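You operate a simulated robot arm through the tools that you are given. There is no shell and no other tool. Be economical: measure what you need, move in short steps, check, and stop when the job is done.

The job below is to be done with a simulated two-armed robot. You get a single attempt, and the scene is never put back.

## Task
Set the eyelet in the tab whose size is on the eyelet ticket, with the steel setter of that size.
Fine: push the press slide in for the stroke and draw it out again after. Set down upright: what you pick out. Where these are worked on the way, their far stop is far enough and under half their travel is too little: press slide.

It is judged by the outcome, as a careful person would: the job done as asked, and still so three seconds after it is handed in. It fails if anything else is knocked over, pushed out of place, dropped, spilled or broken.

## Robot
Two 7-joint arms with two-finger grippers on one trunk, on a base that drives. Base frame: it is fixed to the floor where the robot stands at the start and does not move with it; the origin is under the middle of the robot, x ahead of it, y to its left, z up. Units: cm, rad, N and s.
The left shoulder is at the start at [4.3, 17, 134.8], the right one opposite. With the tool pointing down near the work surface each hand reaches from about 10 to 66 cm from the robot's upright axis, wherever it stands, measured 20 degrees to its own side. Places, roughly: black lever [70, 140, 100]; blue knob [50, -70, 90]; blue lever [80, 30, 100]; blue pull knob [70, -70, 140]; crank [60, 70, 100]; gold sleeve [70, -60, 110]; green lever [80, -80, 100]; grey lever [-110, -100, 90]; orange bolt [70, -70, 100]; orange lever [60, 80, 100]; press lever [70, 0, 120]; press nest [50, 10, 100]; press slide [50, 10, 90]; red button [40, 20, 90]; red knob [60, 110, 90]; red lever [-40, -80, 90]. Payload 2.69 kg a hand.
Tool frame (each hand has its own): the origin (TCP) lies between the finger pads and is the grasp point; the fingertips stand 2 cm ahead of it; z points along the fingers, y is the line along which they close. Largest opening 10 cm; the body of the gripper starts 6.3 cm behind the TCP.
Orientation is that of the tool frame in the base frame, as [roll, pitch, yaw] about the fixed x, y, z axes, in that order (R = Rz(yaw) Ry(pitch) Rx(roll)). With the fingers straight down and closing along the base's y, the tool's x points along the base's -x, its y along +y and its z along -z.

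## Interface
- The arms move only by the tool send_rows. It takes "left_deltas", "right_deltas" or both (then of equal length, played together; a hand with none holds still); each is a list that holds one entry, the list of rows, each a list of 7 numbers: the shift along the tool's x, y, z in cm, then the turn, a rotation vector about the tool's x, y, z in rad, then the gripper command, from -1 (shut) to 1 (fully open), values between in proportion. In form: [[[x, y, z, rx, ry, rz, hand], ...]]. A call has 1 to 8 rows; each row shifts and turns the commanded pose from where the row before left it, along the tool's axes as they then stand. Rows are played at 5 a second. More than 5 cm and 0.15 rad between two rows, or a gripper value outside its range, and nothing of the call is played. Where a pose cannot be reached the arm comes as near as it can. A force on the tool above 90 N (or 10 N above the force at the start of the call, whichever is more), or a blocked arm, ends the call early, and 0.2 s more pass. The fingers move at their own pace (about 10.8 cm/s each) and stop on an object; they squeeze with about 27 N. The grip force told is the motor's: it shows also when the fingers shut on nothing. Time passes only in rows, and 0.2 s behind the last, so rows that do not move let the fingers close. The reply holds the time, the measured pose of the TCP, the force on the tool along the base axes, the opening and the grip force, in the units named above and with some noise, with the torque about the TCP (base axes, N m) and any sound that the robot's microphone picked up, and new pictures: "show" is both (left out), scene, wrist or none (wrist: the cameras of the hands that moved).
- Cameras (640 x 400 px; columns grow to the right, rows downward): "scene" is now at [17.67, 1.24, 130.05]; the picture's right is [0.11, -0.99, -0.00], its down [-0.10, -0.01, -0.99] and it looks along [0.99, 0.11, -0.10] (base axes); focal length 214 px, centre (320, 200). "left" rides on the left gripper at [7, 1.9, -9.9] in its tool frame; the picture's right is [-0.26, 0.97, 0.00], its down [-0.75, -0.20, -0.63] and it looks along [-0.61, -0.16, 0.78] (tool axes); focal length 230 px, centre (320, 200). "right" rides on the right gripper at [7, -1.9, -9.9] in its tool frame; the picture's right is [0.26, 0.97, 0.00], its down [-0.75, 0.20, -0.63] and it looks along [-0.61, 0.16, 0.78] (tool axes); focal length 230 px, centre (320, 200). There is no depth. A picture from a camera that has moved, and an enlarged one, comes with that camera's place and axes in the base frame and with its lens. The place of the scene camera against the robot may be out by one fixed shift of up to 2.5 cm in any direction.
- slide_trunk(by): slides the trunk up (or, below 0, down) by that many cm; the arms and the scene camera ride with it, the base frame stays. It gives what a move gives, with no picture.
- base_move(legs): drives the robot by 1 to 6 legs, each [ahead, turn to the left] in cm and rad, along the robot's own axes; the way and the turn of a leg run together, so that a leg with both is an arc; at most 150 cm and 3.142 rad a leg. The arms and the cameras ride along, it lands a little off, and it stops where it bumps. It gives what a move gives, and a new picture of the scene camera.
- pan_tilt(pan, tilt): turns the head with the scene camera to pan (to the left, within 1.047 rad either way) and tilt (down, from -0.506 to 1.204), counted from straight ahead of the robot. It gives what a move gives, and a new picture of the scene camera.
- close_up(camera, box): a new picture of the part [left, top, right, bottom] of that camera's present view, enlarged. It takes no simulated time.
- job_done(): hands the job in; it is judged then, once.

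Work in short steps. Places have to be worked out from the pictures, the camera data and where the tool is seen: move nearer, look again, correct. Check each grasp and each placing, and mend what went wrong. You have 120 turns and 260 pictures in all, those below and enlarged ones among them. Open the grippers and draw the arms clear of the work before you hand the job in, unless the task says otherwise; then end with one line.

The tools are called after "Emit:" by a JSON object that holds its "method" and its "body". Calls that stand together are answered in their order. send_rows: Moves the arms, as the interface text tells. Its arguments: {"type":"object","properties":{"left_deltas":{"type":"array"},"right_deltas":{"type":"array"},"show":{"type":"string","enum":["both","scene","wrist","none"]}},"required":[]} The other tools are called the same way: slide_trunk (by) slides the trunk up or down; base_move (legs) drives the base; pan_tilt (pan, tilt) turns the head that bears the scene camera; close_up (camera, box) takes an enlarged picture of a part of a camera's view; job_done () hands the job in.

At the start:

```text
time: 0.0
left_position: [40.74, 13.97, 147.71]
left_ee_rot: [3.141, 0.0, 3.141]
left_contact_force: [1.5, 0.1, -0.3]
left_moment: [-0.06, 0.02, 0.03]
left_width: 10.01
left_gripper_force: 0.0
right_position: [43.37, -18.73, 99.98]
right_ee_rot: [-3.141, -0.002, 3.141]
right_contact_force: [-0.3, -0.5, 1.0]
right_moment: [-0.02, 0.02, -0.03]
right_width: 10.01
right_gripper_force: 0.0
trunk travel left (down, up): [-57.5, 11.5]
robot x, y, heading: [-0.37, 0.07, 0.0]
head pan, tilt: [0.106, 0.087]
```

scene: 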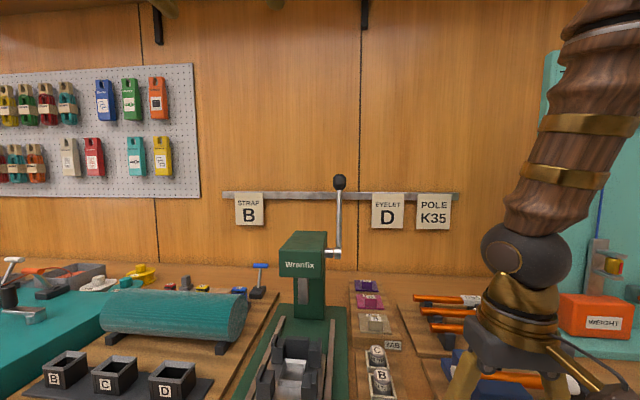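
right: 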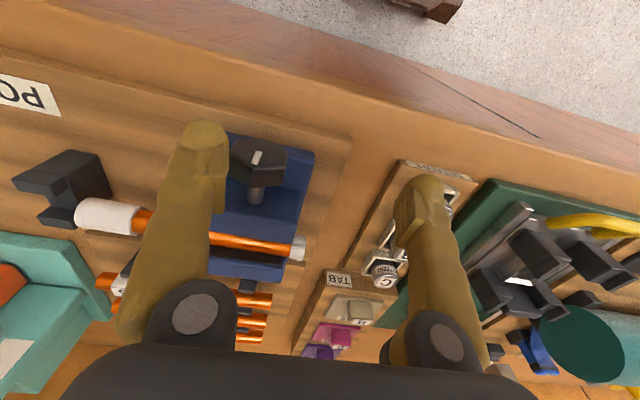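
left: 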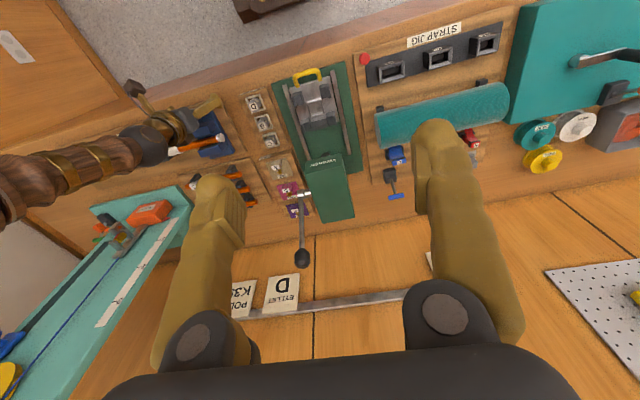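

The eyelet ticket seems to read D. I look closer at the press and the racks beside it.

Emit:
{"method": "close_up", "body": {"camera": "left", "box": [220, 50, 380, 230]}}

Emit:
{"method": "close_up", "body": {"camera": "scene", "box": [220, 220, 440, 400]}}

Emit:
{"method": "close_up", "body": {"camera": "right", "box": [280, 150, 640, 370]}}

Emit:
{"method": "pan_tilt", "body": {"pan": 0, "tilt": 0.7}}

```text
2.22 times, centred on (300, 140) of left
camera zoom: at [34.02, 15.87, 157.61], right [0.26, 0.97, 0.0], down [0.75, -0.2, 0.63], along [0.61, -0.16, -0.78], focal length 511 px, centre (364, 333)
```

zoom: 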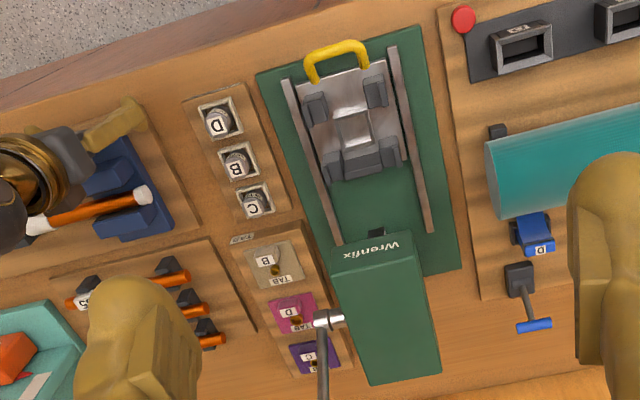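

```text
2.22 times, centred on (330, 310) of scene
camera zoom: at [17.67, 1.24, 130.05], right [0.11, -0.99, 0.0], down [-0.1, -0.01, -0.99], along [0.99, 0.11, -0.1], focal length 477 px, centre (298, -44)
```

zoom: 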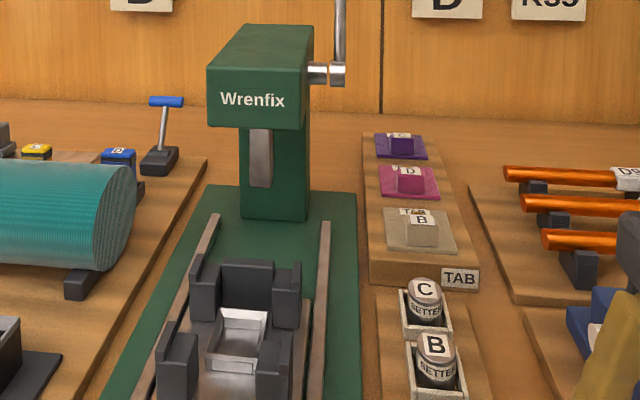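

```text
1.78 times, centred on (460, 260) of right
camera zoom: at [36.32, -20.38, 109.95], right [-0.26, 0.97, 0.0], down [0.75, 0.2, 0.63], along [0.61, 0.16, -0.78], focal length 409 px, centre (71, 93)
```

zoom: 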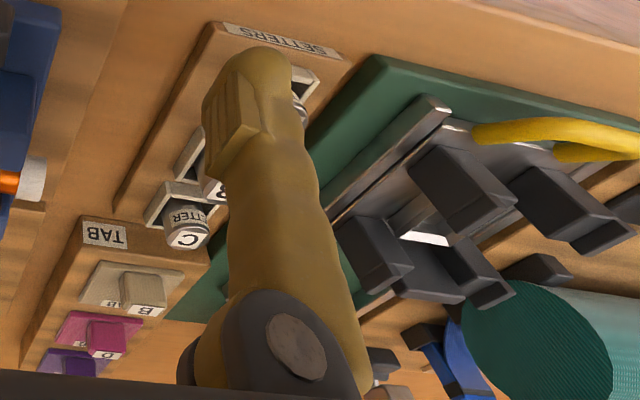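

```text
time: 1.0
left_position: [38.83, 13.98, 148.23]
left_ee_rot: [3.139, 0.016, -3.141]
left_contact_force: [1.2, -0.8, -0.1]
left_moment: [0.03, 0.01, 0.01]
left_width: 9.98
left_gripper_force: 0.0
right_position: [42.0, -18.72, 100.54]
right_ee_rot: [-3.141, 0.012, 3.138]
right_contact_force: [0.2, 0.4, -0.6]
right_moment: [0.03, 0.02, 0.02]
right_width: 10.01
right_gripper_force: 0.1
trunk travel left (down, up): [-57.5, 11.5]
robot x, y, heading: [-0.13, -0.09, -0.0]
head pan, tilt: [0.0, 0.7]
camera scene: at [17.07, 0.24, 124.45], right [0.0, -1.0, 0.0], down [-0.66, 0.0, -0.75], along [0.75, 0.0, -0.66], focal length 214 px, centre (320, 200)
```

scene: 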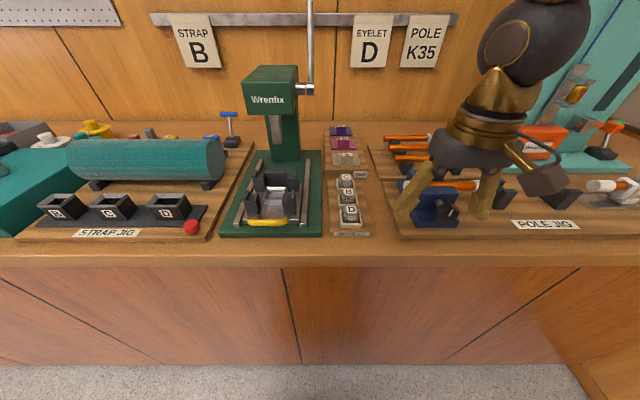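

I get enlarged views of the ticket, setters, tabs and nest from this better viewpoint.

Emit:
{"method": "close_up", "body": {"camera": "scene", "box": [220, 110, 380, 240]}}

Emit:
{"method": "close_up", "body": {"camera": "scene", "box": [310, 110, 390, 240]}}

Emit:
{"method": "close_up", "body": {"camera": "left", "box": [270, 50, 370, 140]}}

Emit:
{"method": "close_up", "body": {"camera": "left", "box": [220, 80, 320, 220]}}

```text
3.08 times, centred on (300, 175) of scene
camera zoom: at [17.07, 0.24, 124.45], right [0.0, -1.0, 0.0], down [-0.66, 0.0, -0.75], along [0.75, 0.0, -0.66], focal length 660 px, centre (382, 277)
```

zoom: 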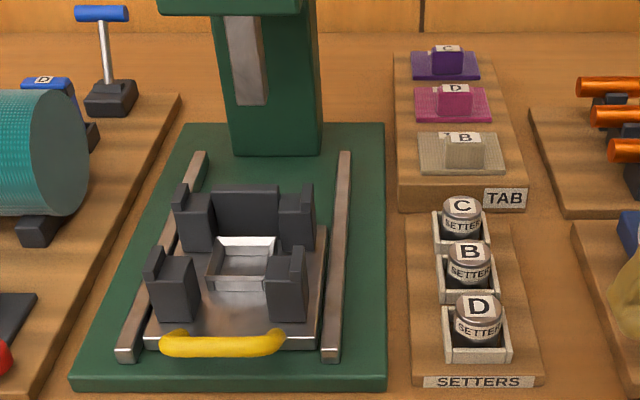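

```text
3.08 times, centred on (350, 175) of scene
camera zoom: at [17.07, 0.24, 124.45], right [0.0, -1.0, 0.0], down [-0.66, 0.0, -0.75], along [0.75, 0.0, -0.66], focal length 660 px, centre (228, 277)
```

zoom: 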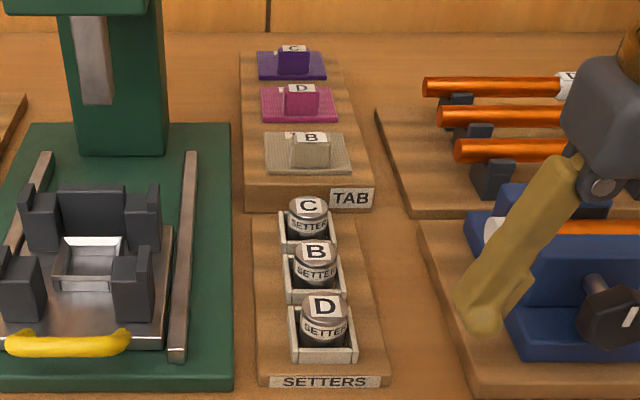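

```text
4.44 times, centred on (320, 95) of left
camera zoom: at [31.71, 15.84, 158.1], right [0.26, 0.97, 0.01], down [0.74, -0.2, 0.64], along [0.62, -0.16, -0.77], focal length 1022 px, centre (320, 667)
```

zoom: 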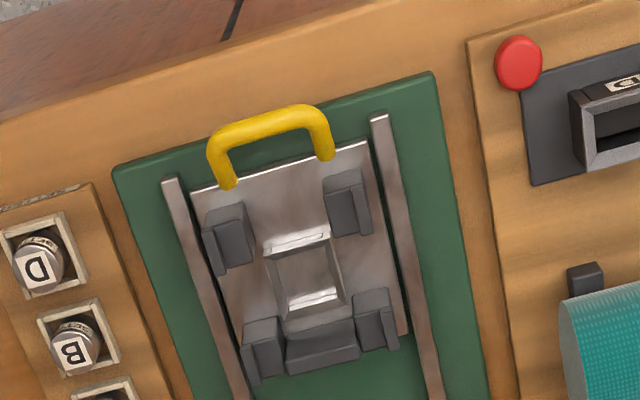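

```text
2.86 times, centred on (270, 150) of left
camera zoom: at [31.71, 15.84, 158.1], right [0.26, 0.97, 0.01], down [0.74, -0.2, 0.64], along [0.62, -0.16, -0.77], focal length 657 px, centre (463, 343)
```

zoom: 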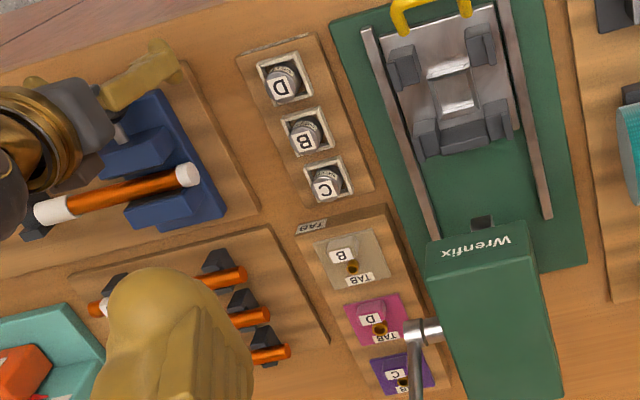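

All setters and tabs are seen: D setter nearest, D tab is the magenta one. I raise the right hand and shift it towards the setters, and lower the left one towards the press for closer views.

Emit:
{"method": "send_rows", "body": {"right_deltas": [[[0, 0, -5, 0, 0, 0, 1], [0, 0, -5, 0, 0, 0, 1], [0, 4, -2, 0, 0, 0, 1], [0, 4, 0, 0, 0, 0, 1], [0, 3, 0, 0, 0, 0, 1], [0, 0, 0, 0, 0, 0, 1]]], "left_deltas": [[[0, 0, 5, 0, 0, 0, 1], [0, 0, 5, 0, 0, 0, 1], [0, -2, 5, 0, 0, 0, 1], [0, -2, 5, 0, 0, 0, 1], [0, 0, 4, 0, 0, 0, 1], [0, 0, 0, 0, 0, 0, 1]]]}}

```text
refused: row 3 steps farther than a row can; nothing moved
```

Combined row lengths must stay within 5 cm; I trim them.

Emit:
{"method": "send_rows", "body": {"right_deltas": [[[0, 0, -5, 0, 0, 0, 1], [0, 0, -5, 0, 0, 0, 1], [0, 4, -2, 0, 0, 0, 1], [0, 4, 0, 0, 0, 0, 1], [0, 3, 0, 0, 0, 0, 1], [0, 0, 0, 0, 0, 0, 1]]], "left_deltas": [[[0, 0, 5, 0, 0, 0, 1], [0, 0, 5, 0, 0, 0, 1], [0, -2, 4.5, 0, 0, 0, 1], [0, -2, 4.5, 0, 0, 0, 1], [0, 0, 4, 0, 0, 0, 1], [0, 0, 0, 0, 0, 0, 1]]]}}

```text
time: 2.4
left_position: [38.84, 9.87, 125.25]
left_ee_rot: [3.137, 0.014, -3.141]
left_contact_force: [-0.4, -0.3, 0.4]
left_moment: [0.0, 0.01, -0.02]
left_width: 9.99
left_gripper_force: 0.0
right_position: [41.46, -7.51, 112.63]
right_ee_rot: [3.14, 0.014, 3.14]
right_contact_force: [-0.3, -1.0, 0.1]
right_moment: [0.01, -0.03, 0.0]
right_width: 10.03
right_gripper_force: 0.0
trunk travel left (down, up): [-57.5, 11.5]
robot x, y, heading: [0.06, -0.02, 0.003]
head pan, tilt: [0.0, 0.7]
camera scene: at [16.89, 0.2, 124.47], right [0.0, -1.0, 0.0], down [-0.66, 0.0, -0.75], along [0.75, 0.0, -0.66], focal length 214 px, centre (320, 200)
camera right: at [34.33, -9.37, 122.54], right [-0.26, 0.97, 0.0], down [0.74, 0.2, 0.64], along [0.62, 0.16, -0.77], focal length 230 px, centre (320, 200)
camera left: at [31.9, 11.82, 135.07], right [0.26, 0.97, 0.01], down [0.74, -0.2, 0.64], along [0.62, -0.16, -0.77], focal length 230 px, centre (320, 200)
```

scene: 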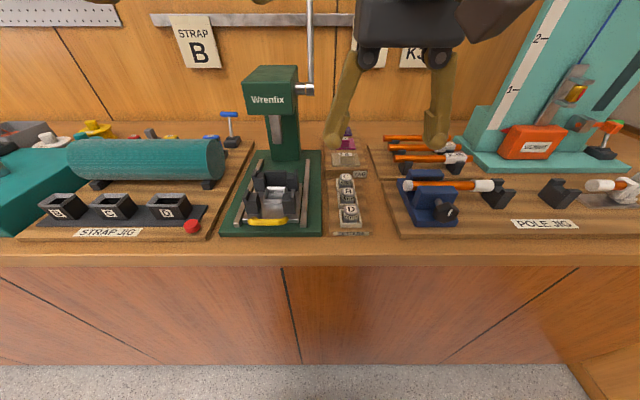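
right: 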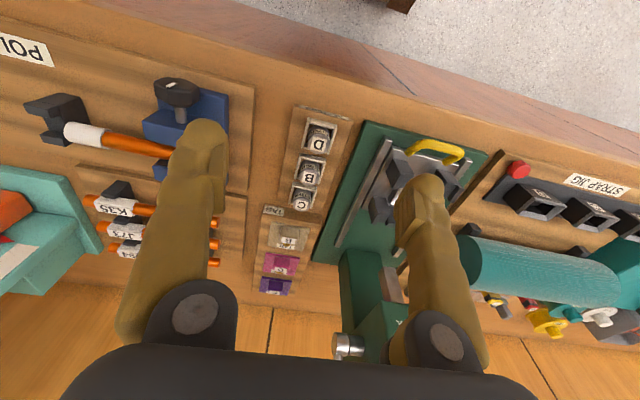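
left: 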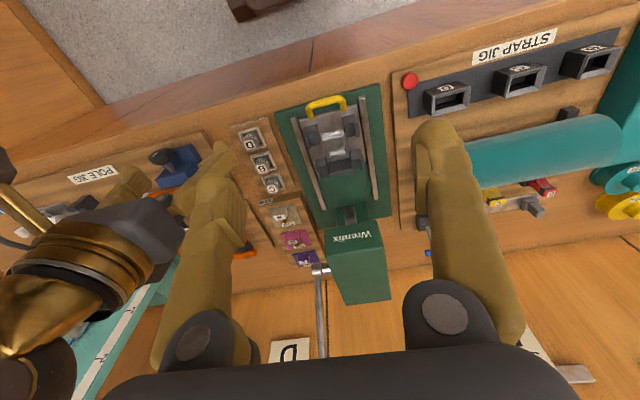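

Triangulated: D setter top near (47.9,-6.3,93.5), D tab near (78.7,-6.8,92), slide pocket near (50,10,92). The tab is beyond reach, so I drive 14 cm ahead (hands stay clear of the press).

Emit:
{"method": "base_move", "body": {"legs": [[14, 0]]}}

```text
time: 3.8
left_position: [49.15, 10.03, 126.08]
left_ee_rot: [3.14, 0.034, -3.14]
left_contact_force: [-0.8, -0.6, -0.6]
left_moment: [0.0, -0.06, -0.01]
left_width: 10.0
left_gripper_force: 0.2
right_position: [51.91, -7.44, 113.27]
right_ee_rot: [-3.141, 0.034, 3.142]
right_contact_force: [-0.3, 0.4, 1.6]
right_moment: [0.01, -0.05, 0.01]
right_width: 10.02
right_gripper_force: 0.1
trunk travel left (down, up): [-57.5, 11.5]
robot x, y, heading: [12.38, 0.01, 0.002]
head pan, tilt: [0.0, 0.7]
stopped in leg 1: the robot was blocked; the commanded pose is now the measured one
camera scene: at [27.1, 0.26, 124.77], right [0.0, -1.0, 0.0], down [-0.64, 0.0, -0.77], along [0.77, 0.0, -0.64], focal length 214 px, centre (320, 200)
```

scene: 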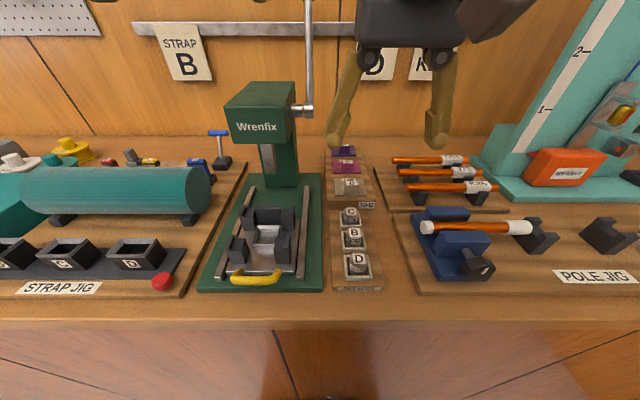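

Blocked by the bench at 12.4 cm; that should do with a lower trunk. I look into the nest and the racks from the hand cameras now.

Emit:
{"method": "close_up", "body": {"camera": "left", "box": [260, 20, 400, 120]}}

Emit:
{"method": "close_up", "body": {"camera": "right", "box": [220, 40, 380, 290]}}

Emit:
{"method": "close_up", "body": {"camera": "scene", "box": [200, 170, 330, 300]}}

```text
4.00 times, centred on (330, 70) of left
camera zoom: at [41.87, 11.95, 135.68], right [0.26, 0.97, 0.01], down [0.73, -0.2, 0.66], along [0.64, -0.16, -0.76], focal length 920 px, centre (280, 720)
```

zoom: 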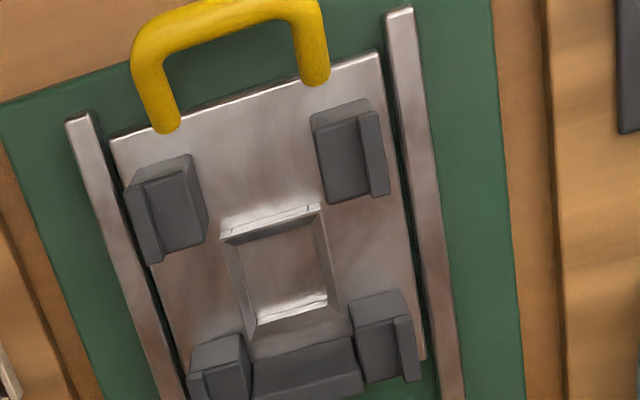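

```text
1.60 times, centred on (300, 165) of right
camera zoom: at [44.55, -9.34, 123.16], right [-0.26, 0.97, -0.01], down [0.73, 0.2, 0.65], along [0.63, 0.16, -0.76], focal length 368 px, centre (352, 256)
```

zoom: 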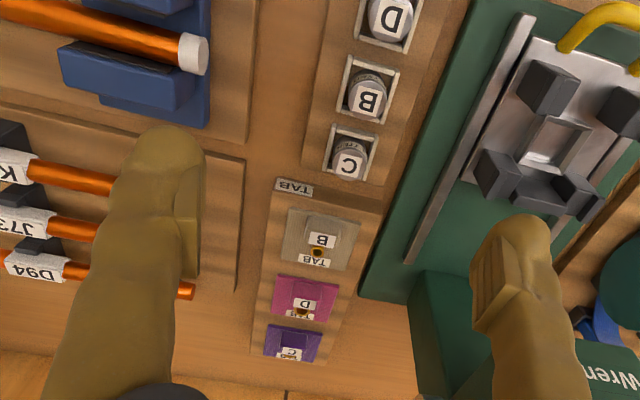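

```text
3.08 times, centred on (265, 235) of scene
camera zoom: at [27.1, 0.26, 124.77], right [0.0, -1.0, 0.0], down [-0.64, 0.0, -0.77], along [0.77, 0.0, -0.64], focal length 660 px, centre (489, 92)
```

zoom: 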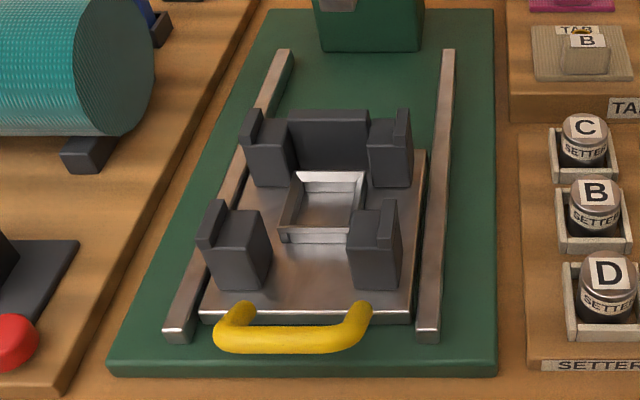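

The nest is clear: setter sits in the square collar, the tab on the four lipped posts with a back stop. I back off half a centimetre to relieve the bench contact, then check levelness.

Emit:
{"method": "base_move", "body": {"legs": [[-0.7, 0]]}}

Emit:
{"method": "send_rows", "body": {"right_deltas": [[[4, 1.2, 0, 0, 0, 0, 1], [0, 0, 4, 0, 0, 0, 1], [0, 0, 3, 0, 0, 0, 1], [0, 0, 0, 0, 0, 0, 1]]], "left_deltas": [[[4, 0, 0, 0, 0, 0, 1], [4, 0, 3, 0, 0, 0, 1], [0, 0, 5, 0, 0, 0, 1], [0, 0, 5, 0, 0, 0, 1]]]}}

```text
time: 4.5
left_position: [47.85, 10.1, 126.23]
left_ee_rot: [3.141, 0.042, -3.14]
left_contact_force: [0.2, 0.0, 0.3]
left_moment: [-0.01, 0.02, -0.02]
left_width: 10.01
left_gripper_force: 0.1
right_position: [50.63, -7.64, 113.58]
right_ee_rot: [-3.141, 0.039, -3.141]
right_contact_force: [-0.2, 0.4, 0.7]
right_moment: [-0.01, 0.01, -0.01]
right_width: 10.0
right_gripper_force: 0.2
trunk travel left (down, up): [-57.5, 11.5]
robot x, y, heading: [11.72, 0.06, 0.0]
head pan, tilt: [0.0, 0.7]
camera scene: at [26.2, 0.26, 124.79], right [0.0, -1.0, 0.0], down [-0.64, 0.0, -0.77], along [0.77, 0.0, -0.64], focal length 214 px, centre (320, 200)
```

scene: 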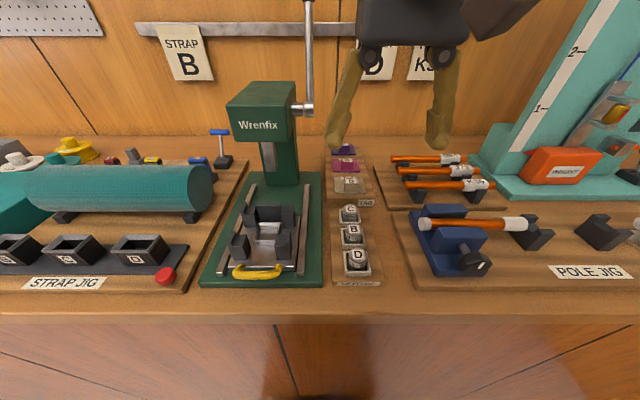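

```text
time: 5.8
left_position: [40.9, 10.23, 112.65]
left_ee_rot: [3.138, 0.038, -3.14]
left_contact_force: [-1.0, 0.4, 0.4]
left_moment: [-0.02, -0.09, -0.01]
left_width: 10.01
left_gripper_force: 0.1
right_position: [48.75, -6.75, 107.72]
right_ee_rot: [3.095, 0.05, 3.089]
right_contact_force: [-0.8, 0.6, 0.1]
right_moment: [0.0, -0.07, 0.02]
right_width: 9.99
right_gripper_force: 0.1
trunk travel left (down, up): [-57.5, 11.5]
robot x, y, heading: [11.77, -0.08, 0.001]
head pan, tilt: [0.0, 0.7]
stopped in row 4 (right hand): the arm was blocked; the commanded pose is now the measured one
camera scene: at [28.8, 0.21, 124.45], right [0.0, -1.0, 0.0], down [-0.66, 0.0, -0.75], along [0.75, 0.0, -0.66], focal length 214 px, centre (320, 200)
camera right: at [41.03, -8.62, 117.19], right [-0.21, 0.98, 0.03], down [0.73, 0.13, 0.68], along [0.66, 0.16, -0.74], focal length 230 px, centre (320, 200)
camera left: at [33.63, 11.99, 122.38], right [0.25, 0.97, 0.01], down [0.73, -0.2, 0.66], along [0.64, -0.16, -0.75], focal length 230 px, centre (320, 200)
```

scene: 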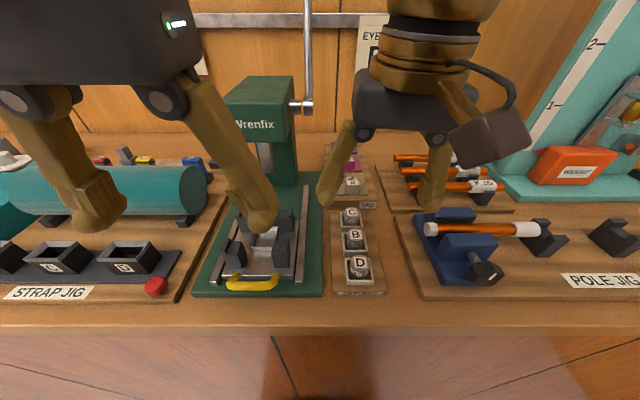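
right: 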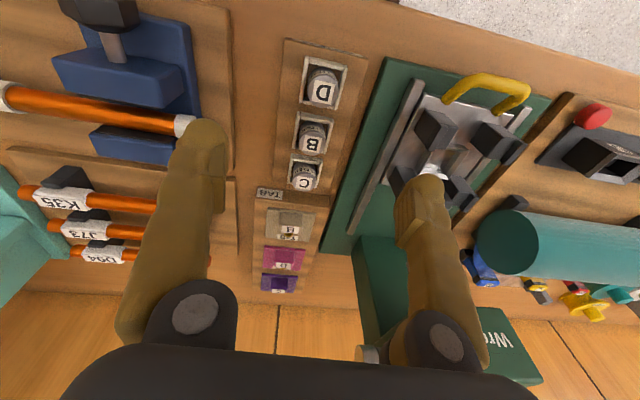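
left: 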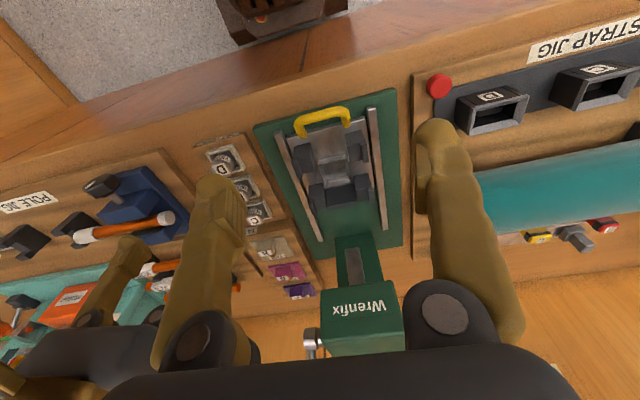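

The right arm got blocked, likely by the left one close beside it. First a close look at the nest from here, then I move the left hand away.

Emit:
{"method": "close_up", "body": {"camera": "left", "box": [260, 90, 410, 240]}}

Emit:
{"method": "send_rows", "body": {"left_deltas": [[[0, 5, 0, 0, 0, 0, 1], [0, 4, -3, 0, 0, 0, 1], [0, 4, -3, 0, 0, 0, 1], [0, 4, -3, 0, 0, 0, 1], [0, 0, 0, 0, 0, 0, 1]]], "show": "none"}}

Emit:
{"method": "close_up", "body": {"camera": "right", "box": [240, 40, 400, 300]}}

```text
2.67 times, centred on (335, 165) of left
camera zoom: at [33.63, 11.99, 122.38], right [0.25, 0.97, 0.01], down [0.73, -0.2, 0.66], along [0.64, -0.16, -0.75], focal length 614 px, centre (280, 293)
```

zoom: 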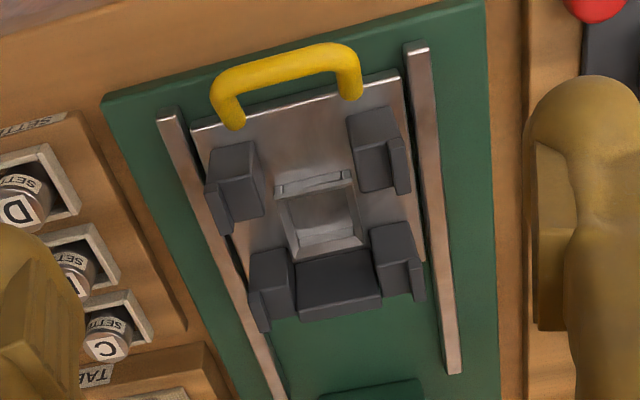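

```text
time: 7.0
left_position: [40.32, 26.98, 120.72]
left_ee_rot: [3.137, -0.005, -3.131]
left_contact_force: [0.3, 0.3, -0.9]
left_moment: [-0.04, 0.06, 0.0]
left_width: 10.0
left_gripper_force: 0.0
left hand out of reach, approached as far as the arm can: row 4
right_position: [49.05, -6.46, 107.47]
right_ee_rot: [3.099, 0.047, 3.091]
right_contact_force: [0.8, -0.4, -0.3]
right_moment: [0.0, 0.08, 0.0]
right_width: 10.01
right_gripper_force: 0.0
trunk travel left (down, up): [-57.5, 11.5]
robot x, y, heading: [11.62, 0.2, 0.002]
head pan, tilt: [0.0, 0.7]
```

```text
1.54 times, centred on (320, 170) of right
camera zoom: at [41.46, -8.39, 117.06], right [-0.21, 0.98, 0.03], down [0.73, 0.14, 0.67], along [0.65, 0.17, -0.74], focal length 354 px, centre (320, 246)
```

zoom: 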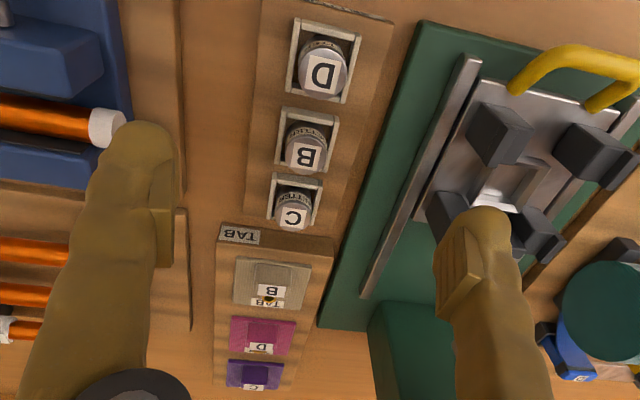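

The D setter is at about (48.0,-6.1,93.5). I level the right hand over it, half close the fingers and come down to just above.

Emit:
{"method": "send_rows", "body": {"right_deltas": [[[1, 0.35, 0, 0.043, 0.047, -0.05, 0], [0, 0, 4, 0, 0, 0, 0], [0, 0, 3, 0, 0, 0, 0], [0, 0, 0, 0, 0, 0, 0]]]}}

```text
time: 8.0
left_position: [39.38, 26.82, 120.8]
left_ee_rot: [3.136, -0.005, -3.132]
left_contact_force: [0.3, 0.1, 0.1]
left_moment: [0.01, 0.04, -0.02]
left_width: 10.01
left_gripper_force: 0.0
right_position: [48.92, -6.53, 101.72]
right_ee_rot: [3.079, 0.007, 3.067]
right_contact_force: [0.8, 0.2, -0.4]
right_moment: [0.02, -0.06, 0.0]
right_width: 5.0
right_gripper_force: 0.0
trunk travel left (down, up): [-57.5, 11.5]
robot x, y, heading: [11.53, -0.11, 0.003]
head pan, tilt: [0.0, 0.7]
camera scene: at [28.67, 0.33, 124.46], right [0.0, -1.0, 0.0], down [-0.66, 0.0, -0.75], along [0.75, 0.0, -0.66], focal length 214 px, centre (320, 200)
camera right: at [41.55, -8.43, 111.56], right [-0.18, 0.98, 0.06], down [0.76, 0.1, 0.65], along [0.63, 0.16, -0.76], focal length 230 px, centre (320, 200)
```

scene: 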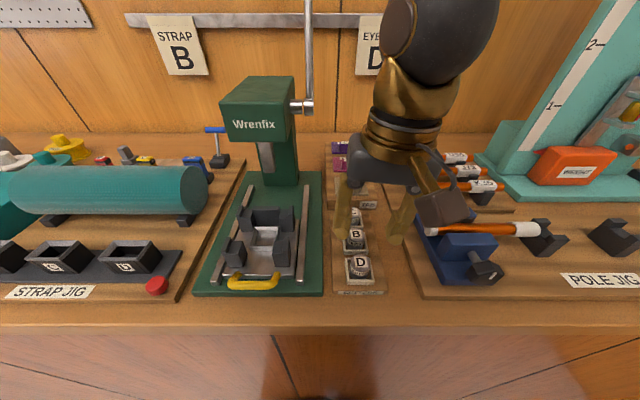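
right: 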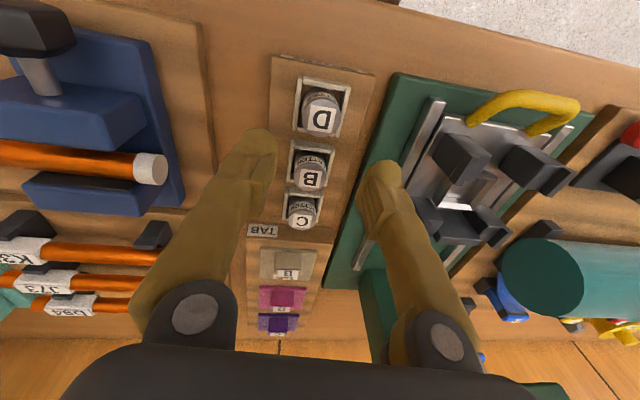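

Hand isn't tracking its command well (still tilted), likely cramped against the body. I back the base off 9 cm so the arm can work more stretched.

Emit:
{"method": "base_move", "body": {"legs": [[-9, 0]]}}

Emit:
{"method": "send_rows", "body": {"right_deltas": [[[0, 0, 0, 0.062, 0.007, -0.074, 0], [-3, 0, 0, 0, 0, 0, 0], [-3, 0, 0, 0, 0, 0, 0], [-2, 0, 0, 0, 0, 0, 0], [0, 0, 0, 0, 0, 0, 0]]], "show": "wrist"}}

```text
time: 9.1
left_position: [31.98, 26.85, 120.82]
left_ee_rot: [3.135, 0.003, -3.133]
left_contact_force: [0.8, 0.3, 1.3]
left_moment: [-0.02, 0.14, 0.03]
left_width: 10.0
left_gripper_force: 0.1
right_position: [40.51, -6.79, 100.87]
right_ee_rot: [3.093, -0.011, 3.072]
right_contact_force: [0.7, -0.8, -1.0]
right_moment: [0.05, 0.1, 0.01]
right_width: 5.03
right_gripper_force: 0.0
trunk travel left (down, up): [-57.5, 11.5]
robot x, y, heading: [2.56, 0.19, -0.002]
head pan, tilt: [0.0, 0.7]
camera scene: at [20.4, 0.27, 124.35], right [0.0, -1.0, 0.0], down [-0.66, 0.0, -0.75], along [0.75, 0.0, -0.66], focal length 214 px, centre (320, 200)
```

scene: 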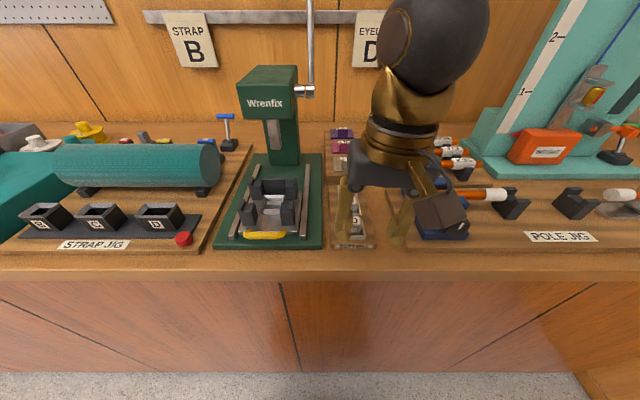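

```text
time: 10.2
left_position: [29.34, 26.78, 120.42]
left_ee_rot: [3.131, -0.019, -3.135]
left_contact_force: [0.1, 0.5, -0.2]
left_moment: [-0.02, 0.03, -0.01]
left_width: 10.01
left_gripper_force: 0.0
right_position: [46.77, -7.16, 101.91]
right_ee_rot: [3.142, 0.006, 3.125]
right_contact_force: [0.1, 0.3, -0.5]
right_moment: [-0.01, -0.02, -0.01]
right_width: 5.01
right_gripper_force: 0.0
trunk travel left (down, up): [-57.5, 11.5]
robot x, y, heading: [2.74, -0.23, 0.003]
head pan, tilt: [0.0, 0.7]
camera right: at [39.62, -8.89, 111.86], right [-0.24, 0.97, 0.0], down [0.75, 0.19, 0.63], along [0.61, 0.15, -0.77], focal length 230 px, centre (320, 200)
```

right: 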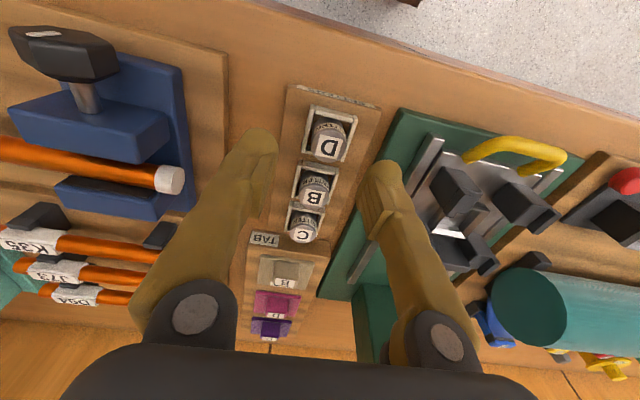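

Level now, setter refined at (47.9,-6.2). I align and descend to TCP z 95.5, then check.

Emit:
{"method": "send_rows", "body": {"right_deltas": [[[-1.1, 0.95, 1, 0, 0, 0.016, 0], [0, 0, 3, 0, 0, 0, 0], [0, 0, 2.4, 0, 0, 0, 0], [0, 0, 0, 0, 0, 0, 0], [0, 0, 0, 0, 0, 0, 0]]]}}

```text
time: 11.4
left_position: [29.26, 26.83, 120.36]
left_ee_rot: [3.133, -0.018, -3.137]
left_contact_force: [0.6, 0.3, 0.0]
left_moment: [0.0, 0.04, 0.0]
left_width: 9.99
left_gripper_force: 0.0
right_position: [48.13, -6.61, 95.56]
right_ee_rot: [-3.14, 0.007, 3.102]
right_contact_force: [0.0, 0.0, -0.1]
right_moment: [0.01, 0.02, -0.02]
right_width: 5.02
right_gripper_force: 0.0
trunk travel left (down, up): [-57.5, 11.5]
robot x, y, heading: [2.62, 0.14, 0.002]
head pan, tilt: [0.0, 0.7]
camera scene: at [19.65, 0.26, 124.47], right [0.0, -1.0, 0.0], down [-0.66, 0.0, -0.75], along [0.75, 0.0, -0.66], focal length 214 px, centre (320, 200)
camera right: at [40.98, -8.22, 105.44], right [-0.22, 0.98, 0.0], down [0.75, 0.17, 0.63], along [0.62, 0.14, -0.77], focal length 230 px, centre (320, 200)
```

scene: 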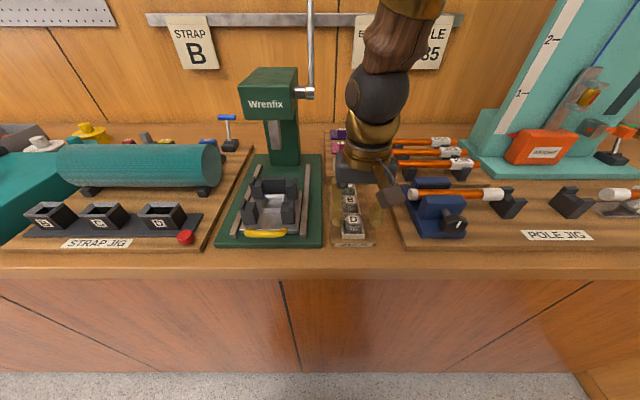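
right: 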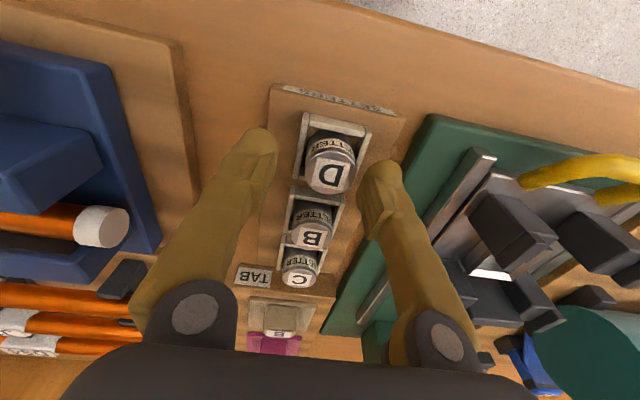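

I correct the yaw, shift 0.55 cm in y and descend to grip height.

Emit:
{"method": "send_rows", "body": {"right_deltas": [[[0, 0.55, 0, 0, 0.007, -0.04, 0], [0, 0, 1.2, 0, 0, 0, 0], [0, 0, 1.2, 0, 0, 0, 0], [0, 0, 0, 0, 0, 0, 0]]], "show": "wrist"}}

Emit:
{"method": "close_up", "body": {"camera": "scene", "box": [300, 170, 420, 260]}}

```text
time: 12.4
left_position: [29.2, 26.96, 120.38]
left_ee_rot: [3.133, -0.017, -3.135]
left_contact_force: [-0.6, -0.3, -0.5]
left_moment: [0.02, 0.03, -0.02]
left_width: 9.97
left_gripper_force: 0.1
right_position: [48.37, -6.1, 93.25]
right_ee_rot: [-3.142, 0.005, 3.138]
right_contact_force: [0.6, 3.9, 12.8]
right_moment: [0.24, 0.05, 0.1]
right_width: 4.98
right_gripper_force: 0.0
trunk travel left (down, up): [-57.5, 11.5]
robot x, y, heading: [2.58, -0.06, -0.001]
head pan, tilt: [0.0, 0.7]
camera right: at [41.18, -7.96, 103.2], right [-0.25, 0.97, 0.0], down [0.75, 0.2, 0.63], along [0.61, 0.16, -0.77], focal length 230 px, centre (320, 200)
```

right: 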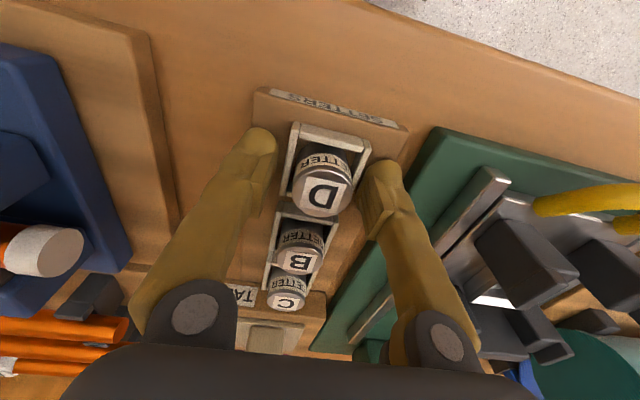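

```text
4.44 times, centred on (360, 215) of scene
camera zoom: at [19.57, 0.31, 124.49], right [0.0, -1.0, 0.0], down [-0.66, 0.0, -0.75], along [0.75, 0.0, -0.66], focal length 953 px, centre (142, 133)
```

zoom: 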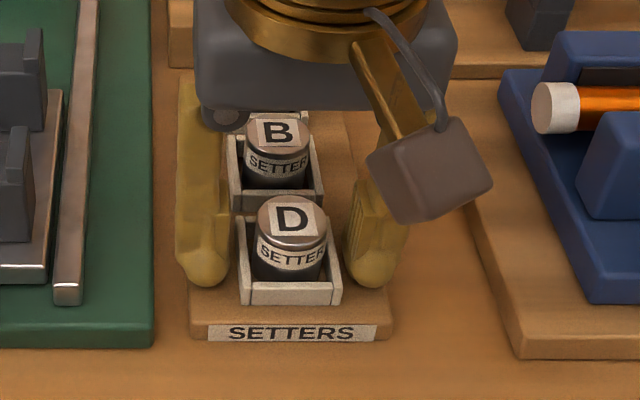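

A light touch (13 N) suggests a tip rests on the tray rim at z≈91.2. I rise 0.6 cm and close on the setter.

Emit:
{"method": "send_rows", "body": {"right_deltas": [[[0, 0, -0.6, 0, 0, 0, 0], [0, 0, 0, 0, 0, 0, -0.3], [0, 0, 0, 0, 0, 0, -1], [0, 0, 0, 0, 0, 0, -1]]], "show": "wrist"}}

Emit:
{"method": "close_up", "body": {"camera": "scene", "box": [300, 170, 420, 260]}}

```text
time: 13.4
left_position: [29.74, 27.04, 120.32]
left_ee_rot: [3.133, -0.02, -3.139]
left_contact_force: [-0.3, 0.2, 0.2]
left_moment: [0.0, -0.02, 0.01]
left_width: 9.99
left_gripper_force: 0.1
right_position: [47.94, -6.12, 93.29]
right_ee_rot: [-3.138, -0.008, 3.141]
right_contact_force: [13.4, 11.9, -23.6]
right_moment: [-0.26, -1.07, -0.24]
right_width: 4.11
right_gripper_force: 44.7
trunk travel left (down, up): [-57.5, 11.5]
robot x, y, heading: [2.79, 0.29, -0.001]
head pan, tilt: [0.0, 0.7]
camera right: at [41.09, -7.93, 103.31], right [-0.26, 0.97, 0.0], down [0.76, 0.2, 0.62], along [0.6, 0.16, -0.78], focal length 230 px, centre (320, 200)
```

right: 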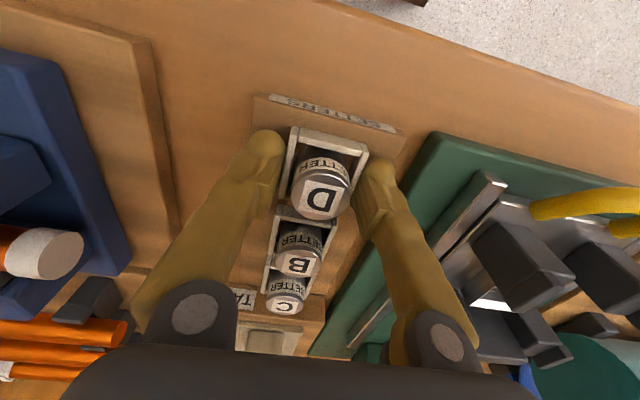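

```text
4.44 times, centred on (360, 215) of scene
camera zoom: at [19.95, 0.4, 124.38], right [0.0, -1.0, 0.0], down [-0.66, 0.0, -0.75], along [0.75, 0.0, -0.66], focal length 953 px, centre (142, 133)
```

zoom: 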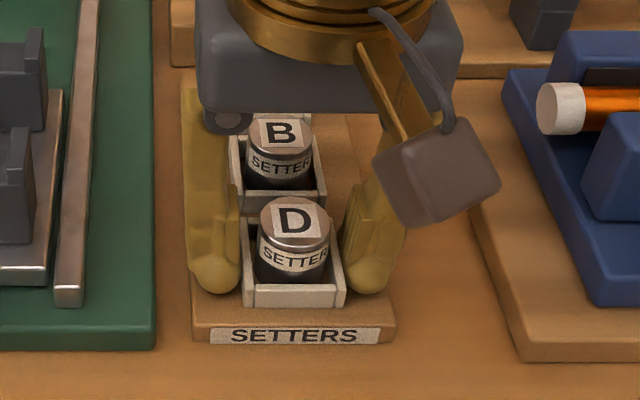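

The fingers caught the tray walls (4.1 cm). I open, rise about 1 cm more and check.

Emit:
{"method": "send_rows", "body": {"right_deltas": [[[0, 0, 0, 0, 0, 0, 0], [0, 0, 0, 0, 0, 0, 0], [0, 0, -1, 0, 0, 0, 0], [0, 0, 0, 0, 0, 0, 0]]], "show": "wrist"}}

Emit:
{"method": "close_up", "body": {"camera": "scene", "box": [300, 170, 420, 260]}}

```text
time: 14.4
left_position: [29.34, 26.83, 120.38]
left_ee_rot: [3.131, -0.018, -3.137]
left_contact_force: [-0.2, 0.0, 0.2]
left_moment: [0.03, 0.01, 0.0]
left_width: 10.01
left_gripper_force: 0.1
right_position: [47.63, -6.61, 94.01]
right_ee_rot: [-3.133, -0.014, 3.137]
right_contact_force: [-0.4, -0.1, 0.3]
right_moment: [0.01, 0.05, -0.01]
right_width: 5.0
right_gripper_force: 0.0
trunk travel left (down, up): [-57.5, 11.5]
robot x, y, heading: [2.66, -0.27, 0.004]
head pan, tilt: [0.0, 0.7]
camera right: at [40.71, -8.3, 104.21], right [-0.25, 0.97, 0.0], down [0.76, 0.2, 0.62], along [0.6, 0.15, -0.79], focal length 230 px, centre (320, 200)
```

right: 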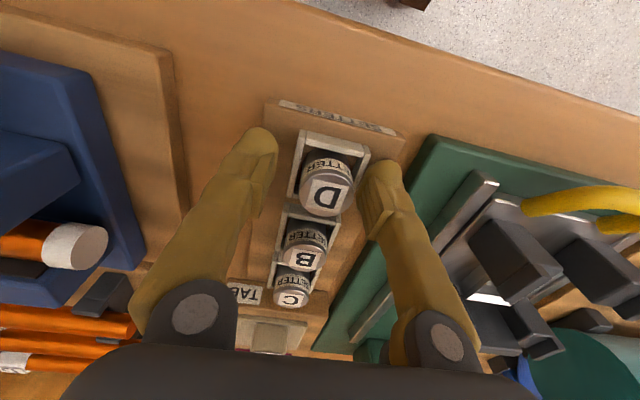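

```text
4.44 times, centred on (360, 215) of scene
camera zoom: at [19.64, 0.25, 124.47], right [0.0, -1.0, 0.0], down [-0.66, 0.0, -0.75], along [0.75, 0.0, -0.66], focal length 953 px, centre (142, 133)
```

zoom: 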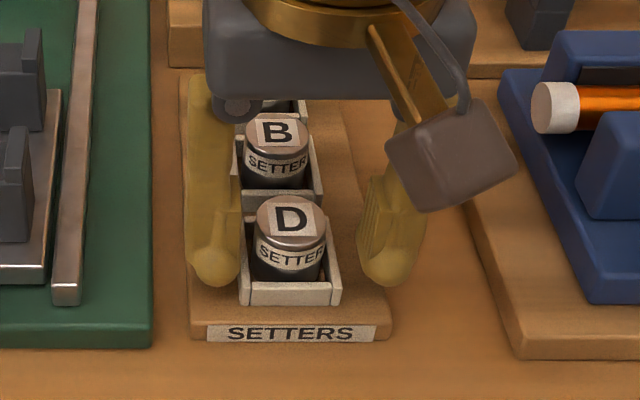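

The setter centre is still (48.2,-6.1). I shift to it, at z≈94.4 so the tips clear the rim, and close gently.

Emit:
{"method": "send_rows", "body": {"right_deltas": [[[-0.5, 0.5, -0.4, 0, -0.014, 0, 0], [0, 0, 0, 0, 0, 0, -0.2], [0, 0, 0, 0, 0, 0, -0.3], [0, 0, 0, 0, 0, 0, -0.5], [0, 0, 0, 0, 0, 0, -0.5]]], "show": "wrist"}}

Emit:
{"method": "close_up", "body": {"camera": "scene", "box": [300, 170, 420, 260]}}

```text
time: 15.7
left_position: [29.4, 26.78, 120.35]
left_ee_rot: [3.131, -0.017, -3.138]
left_contact_force: [0.5, 0.3, -0.2]
left_moment: [0.0, 0.02, 0.03]
left_width: 10.0
left_gripper_force: 0.0
right_position: [48.43, -5.88, 94.88]
right_ee_rot: [-3.138, 0.005, 3.132]
right_contact_force: [-0.1, -1.0, -1.5]
right_moment: [-0.04, -0.01, 0.01]
right_width: 2.82
right_gripper_force: 26.9
trunk travel left (down, up): [-57.5, 11.5]
robot x, y, heading: [2.65, -0.17, -0.0]
head pan, tilt: [0.0, 0.7]
camera right: at [41.31, -7.69, 104.78], right [-0.25, 0.97, 0.0], down [0.75, 0.19, 0.63], along [0.61, 0.16, -0.77], focal length 230 px, centre (320, 200)
```

right: 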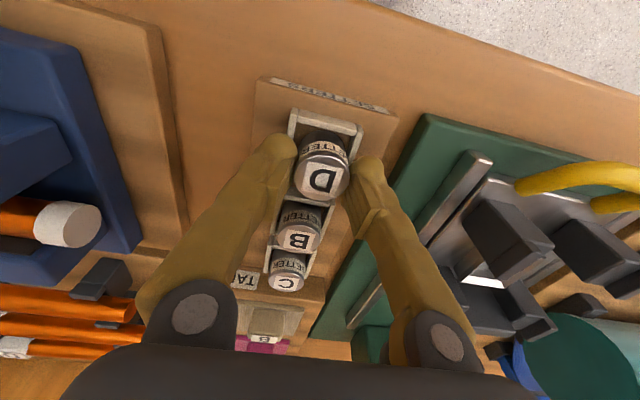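

```text
4.44 times, centred on (360, 215) of scene
camera zoom: at [19.64, 0.25, 124.46], right [0.0, -1.0, 0.0], down [-0.66, 0.0, -0.75], along [0.75, 0.0, -0.66], focal length 953 px, centre (142, 133)
```

zoom: 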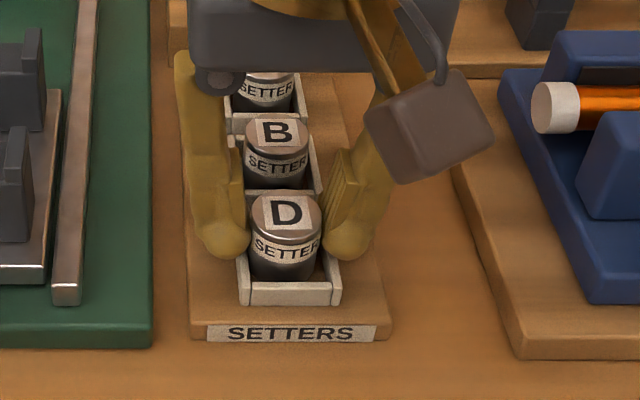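

Gripped at 2.82 cm. I lift it straight up and check.

Emit:
{"method": "send_rows", "body": {"right_deltas": [[[0, 0, -3, 0, 0, 0, -1], [0, 0, -4, 0, 0, 0, -1], [0, 0, -4, 0, 0, 0, -1], [0, 0, 0, 0, 0, 0, -1]]]}}

```text
time: 16.9
left_position: [29.55, 27.13, 120.47]
left_ee_rot: [3.12, 0.001, 3.135]
left_contact_force: [0.2, 0.5, 0.0]
left_moment: [0.02, 0.01, -0.02]
left_width: 10.01
left_gripper_force: 0.0
right_position: [44.39, -6.55, 103.35]
right_ee_rot: [3.129, -0.064, 3.107]
right_contact_force: [0.0, 0.1, -1.3]
right_moment: [0.0, -0.03, 0.02]
right_width: 2.81
right_gripper_force: 26.6
trunk travel left (down, up): [-57.5, 11.5]
robot x, y, heading: [3.09, 0.05, 0.004]
head pan, tilt: [0.0, 0.7]
stopped in row 4 (right hand): the arm was blocked; the commanded pose is now the measured one
camera scene: at [19.54, 0.22, 124.48], right [0.0, -1.0, 0.0], down [-0.66, 0.0, -0.75], along [0.75, 0.0, -0.66], focal length 214 px, centre (320, 200)
camera right: at [37.87, -8.19, 113.82], right [-0.22, 0.97, 0.03], down [0.8, 0.17, 0.58], along [0.56, 0.15, -0.81], focal length 230 px, centre (320, 200)
```

scene: 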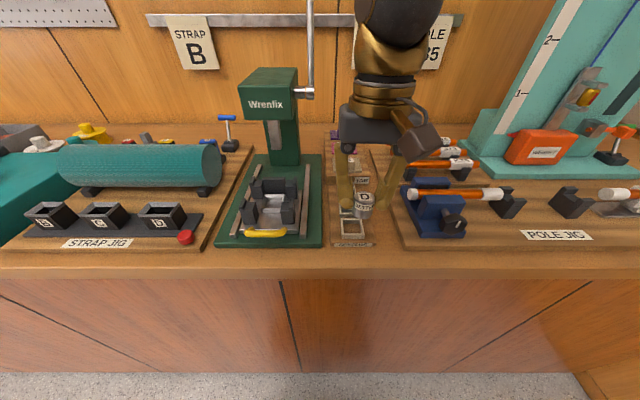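
right: 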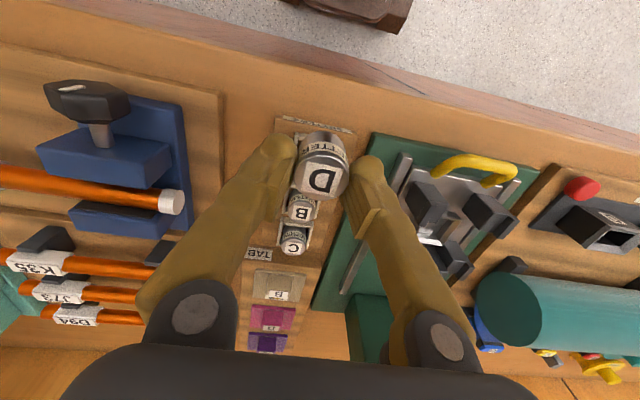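

Setter D is held; the right arm is cramped on this inner side. Turning the base left 0.45 rad in place brings the nest to the right arm's comfortable side.

Emit:
{"method": "base_move", "body": {"legs": [[0, 0.45]]}}

```text
time: 17.7
left_position: [28.28, 29.22, 121.06]
left_ee_rot: [3.097, 0.003, -3.134]
left_contact_force: [-1.0, -0.6, 0.6]
left_moment: [-0.03, -0.01, -0.02]
left_width: 10.0
left_gripper_force: 0.1
right_position: [41.48, -5.18, 104.56]
right_ee_rot: [3.112, -0.05, 3.119]
right_contact_force: [-1.1, 0.7, -1.5]
right_moment: [-0.09, -0.02, 0.01]
right_width: 2.85
right_gripper_force: 27.2
trunk travel left (down, up): [-57.5, 11.5]
robot x, y, heading: [2.64, -0.04, 0.039]
head pan, tilt: [0.0, 0.7]
stopped in leg 1: the robot was blocked; the commanded pose is now the measured one
camera scene: at [19.54, 1.12, 124.48], right [0.04, -1.0, 0.0], down [-0.66, -0.03, -0.75], along [0.75, 0.03, -0.66], focal length 214 px, centre (320, 200)
```

scene: 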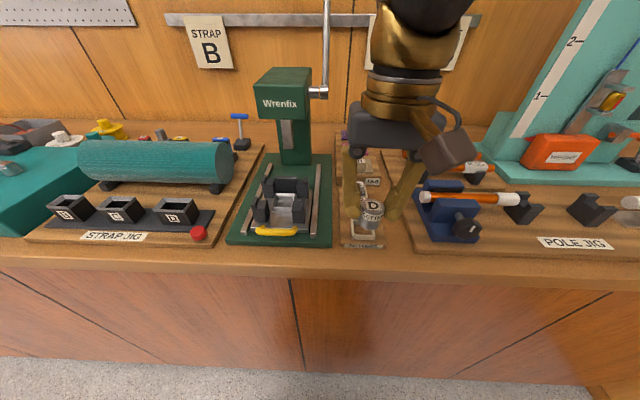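

Turning got blocked almost at once; I need to see what is touching. I look down to the left and right.

Emit:
{"method": "pan_tilt", "body": {"pan": 0.9, "tilt": 0.9}}

Emit:
{"method": "pan_tilt", "body": {"pan": -0.9, "tilt": 0.9}}

```text
time: 18.9
left_position: [28.38, 29.12, 121.06]
left_ee_rot: [3.094, 0.003, -3.131]
left_contact_force: [0.0, 0.0, -0.5]
left_moment: [-0.02, 0.01, 0.01]
left_width: 10.01
left_gripper_force: 0.1
right_position: [41.84, -5.17, 104.75]
right_ee_rot: [3.105, -0.043, 3.124]
right_contact_force: [-0.8, 0.7, -1.2]
right_moment: [-0.01, -0.01, 0.03]
right_width: 2.85
right_gripper_force: 26.9
trunk travel left (down, up): [-57.5, 11.5]
robot x, y, heading: [2.74, 0.11, 0.044]
head pan, tilt: [0.901, 0.901]
camera scene: at [15.55, 6.7, 122.92], right [0.81, -0.59, -0.01], down [-0.47, -0.63, -0.61], along [0.35, 0.5, -0.79], focal length 214 px, centre (320, 200)
```

scene: 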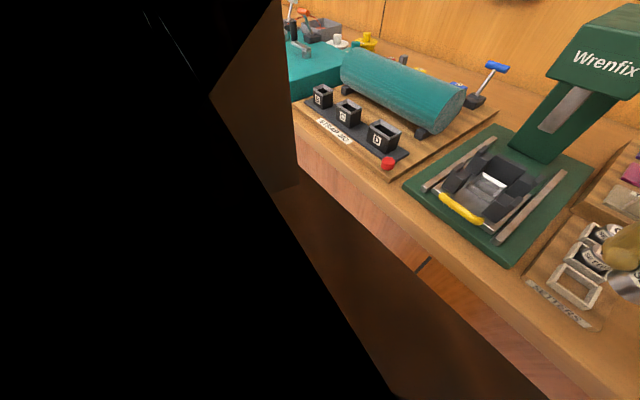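

```text
time: 20.7
left_position: [28.32, 29.02, 121.01]
left_ee_rot: [3.095, 0.003, -3.131]
left_contact_force: [0.7, 0.3, -0.7]
left_moment: [0.02, 0.01, 0.0]
left_width: 9.99
left_gripper_force: 0.1
right_position: [41.95, -5.08, 104.76]
right_ee_rot: [3.104, -0.043, 3.122]
right_contact_force: [0.8, -0.5, -0.5]
right_moment: [0.01, 0.02, 0.02]
right_width: 2.84
right_gripper_force: 26.7
trunk travel left (down, up): [-57.5, 11.5]
robot x, y, heading: [2.54, 0.08, 0.043]
head pan, tilt: [-0.901, 0.901]
camera scene: at [16.05, -5.1, 122.92], right [-0.76, -0.65, 0.01], down [-0.52, 0.59, -0.61], along [0.39, -0.47, -0.79], focal length 214 px, centre (320, 200)
```

scene: 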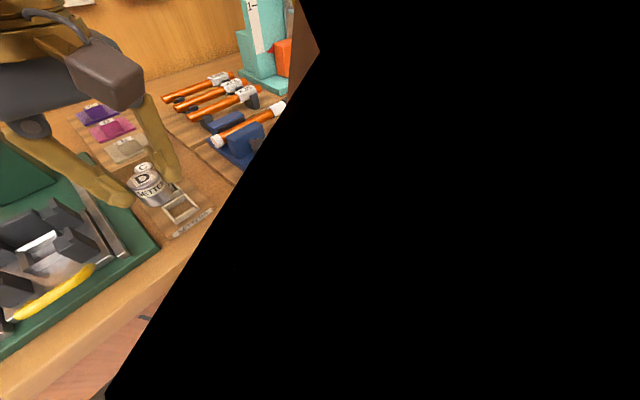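

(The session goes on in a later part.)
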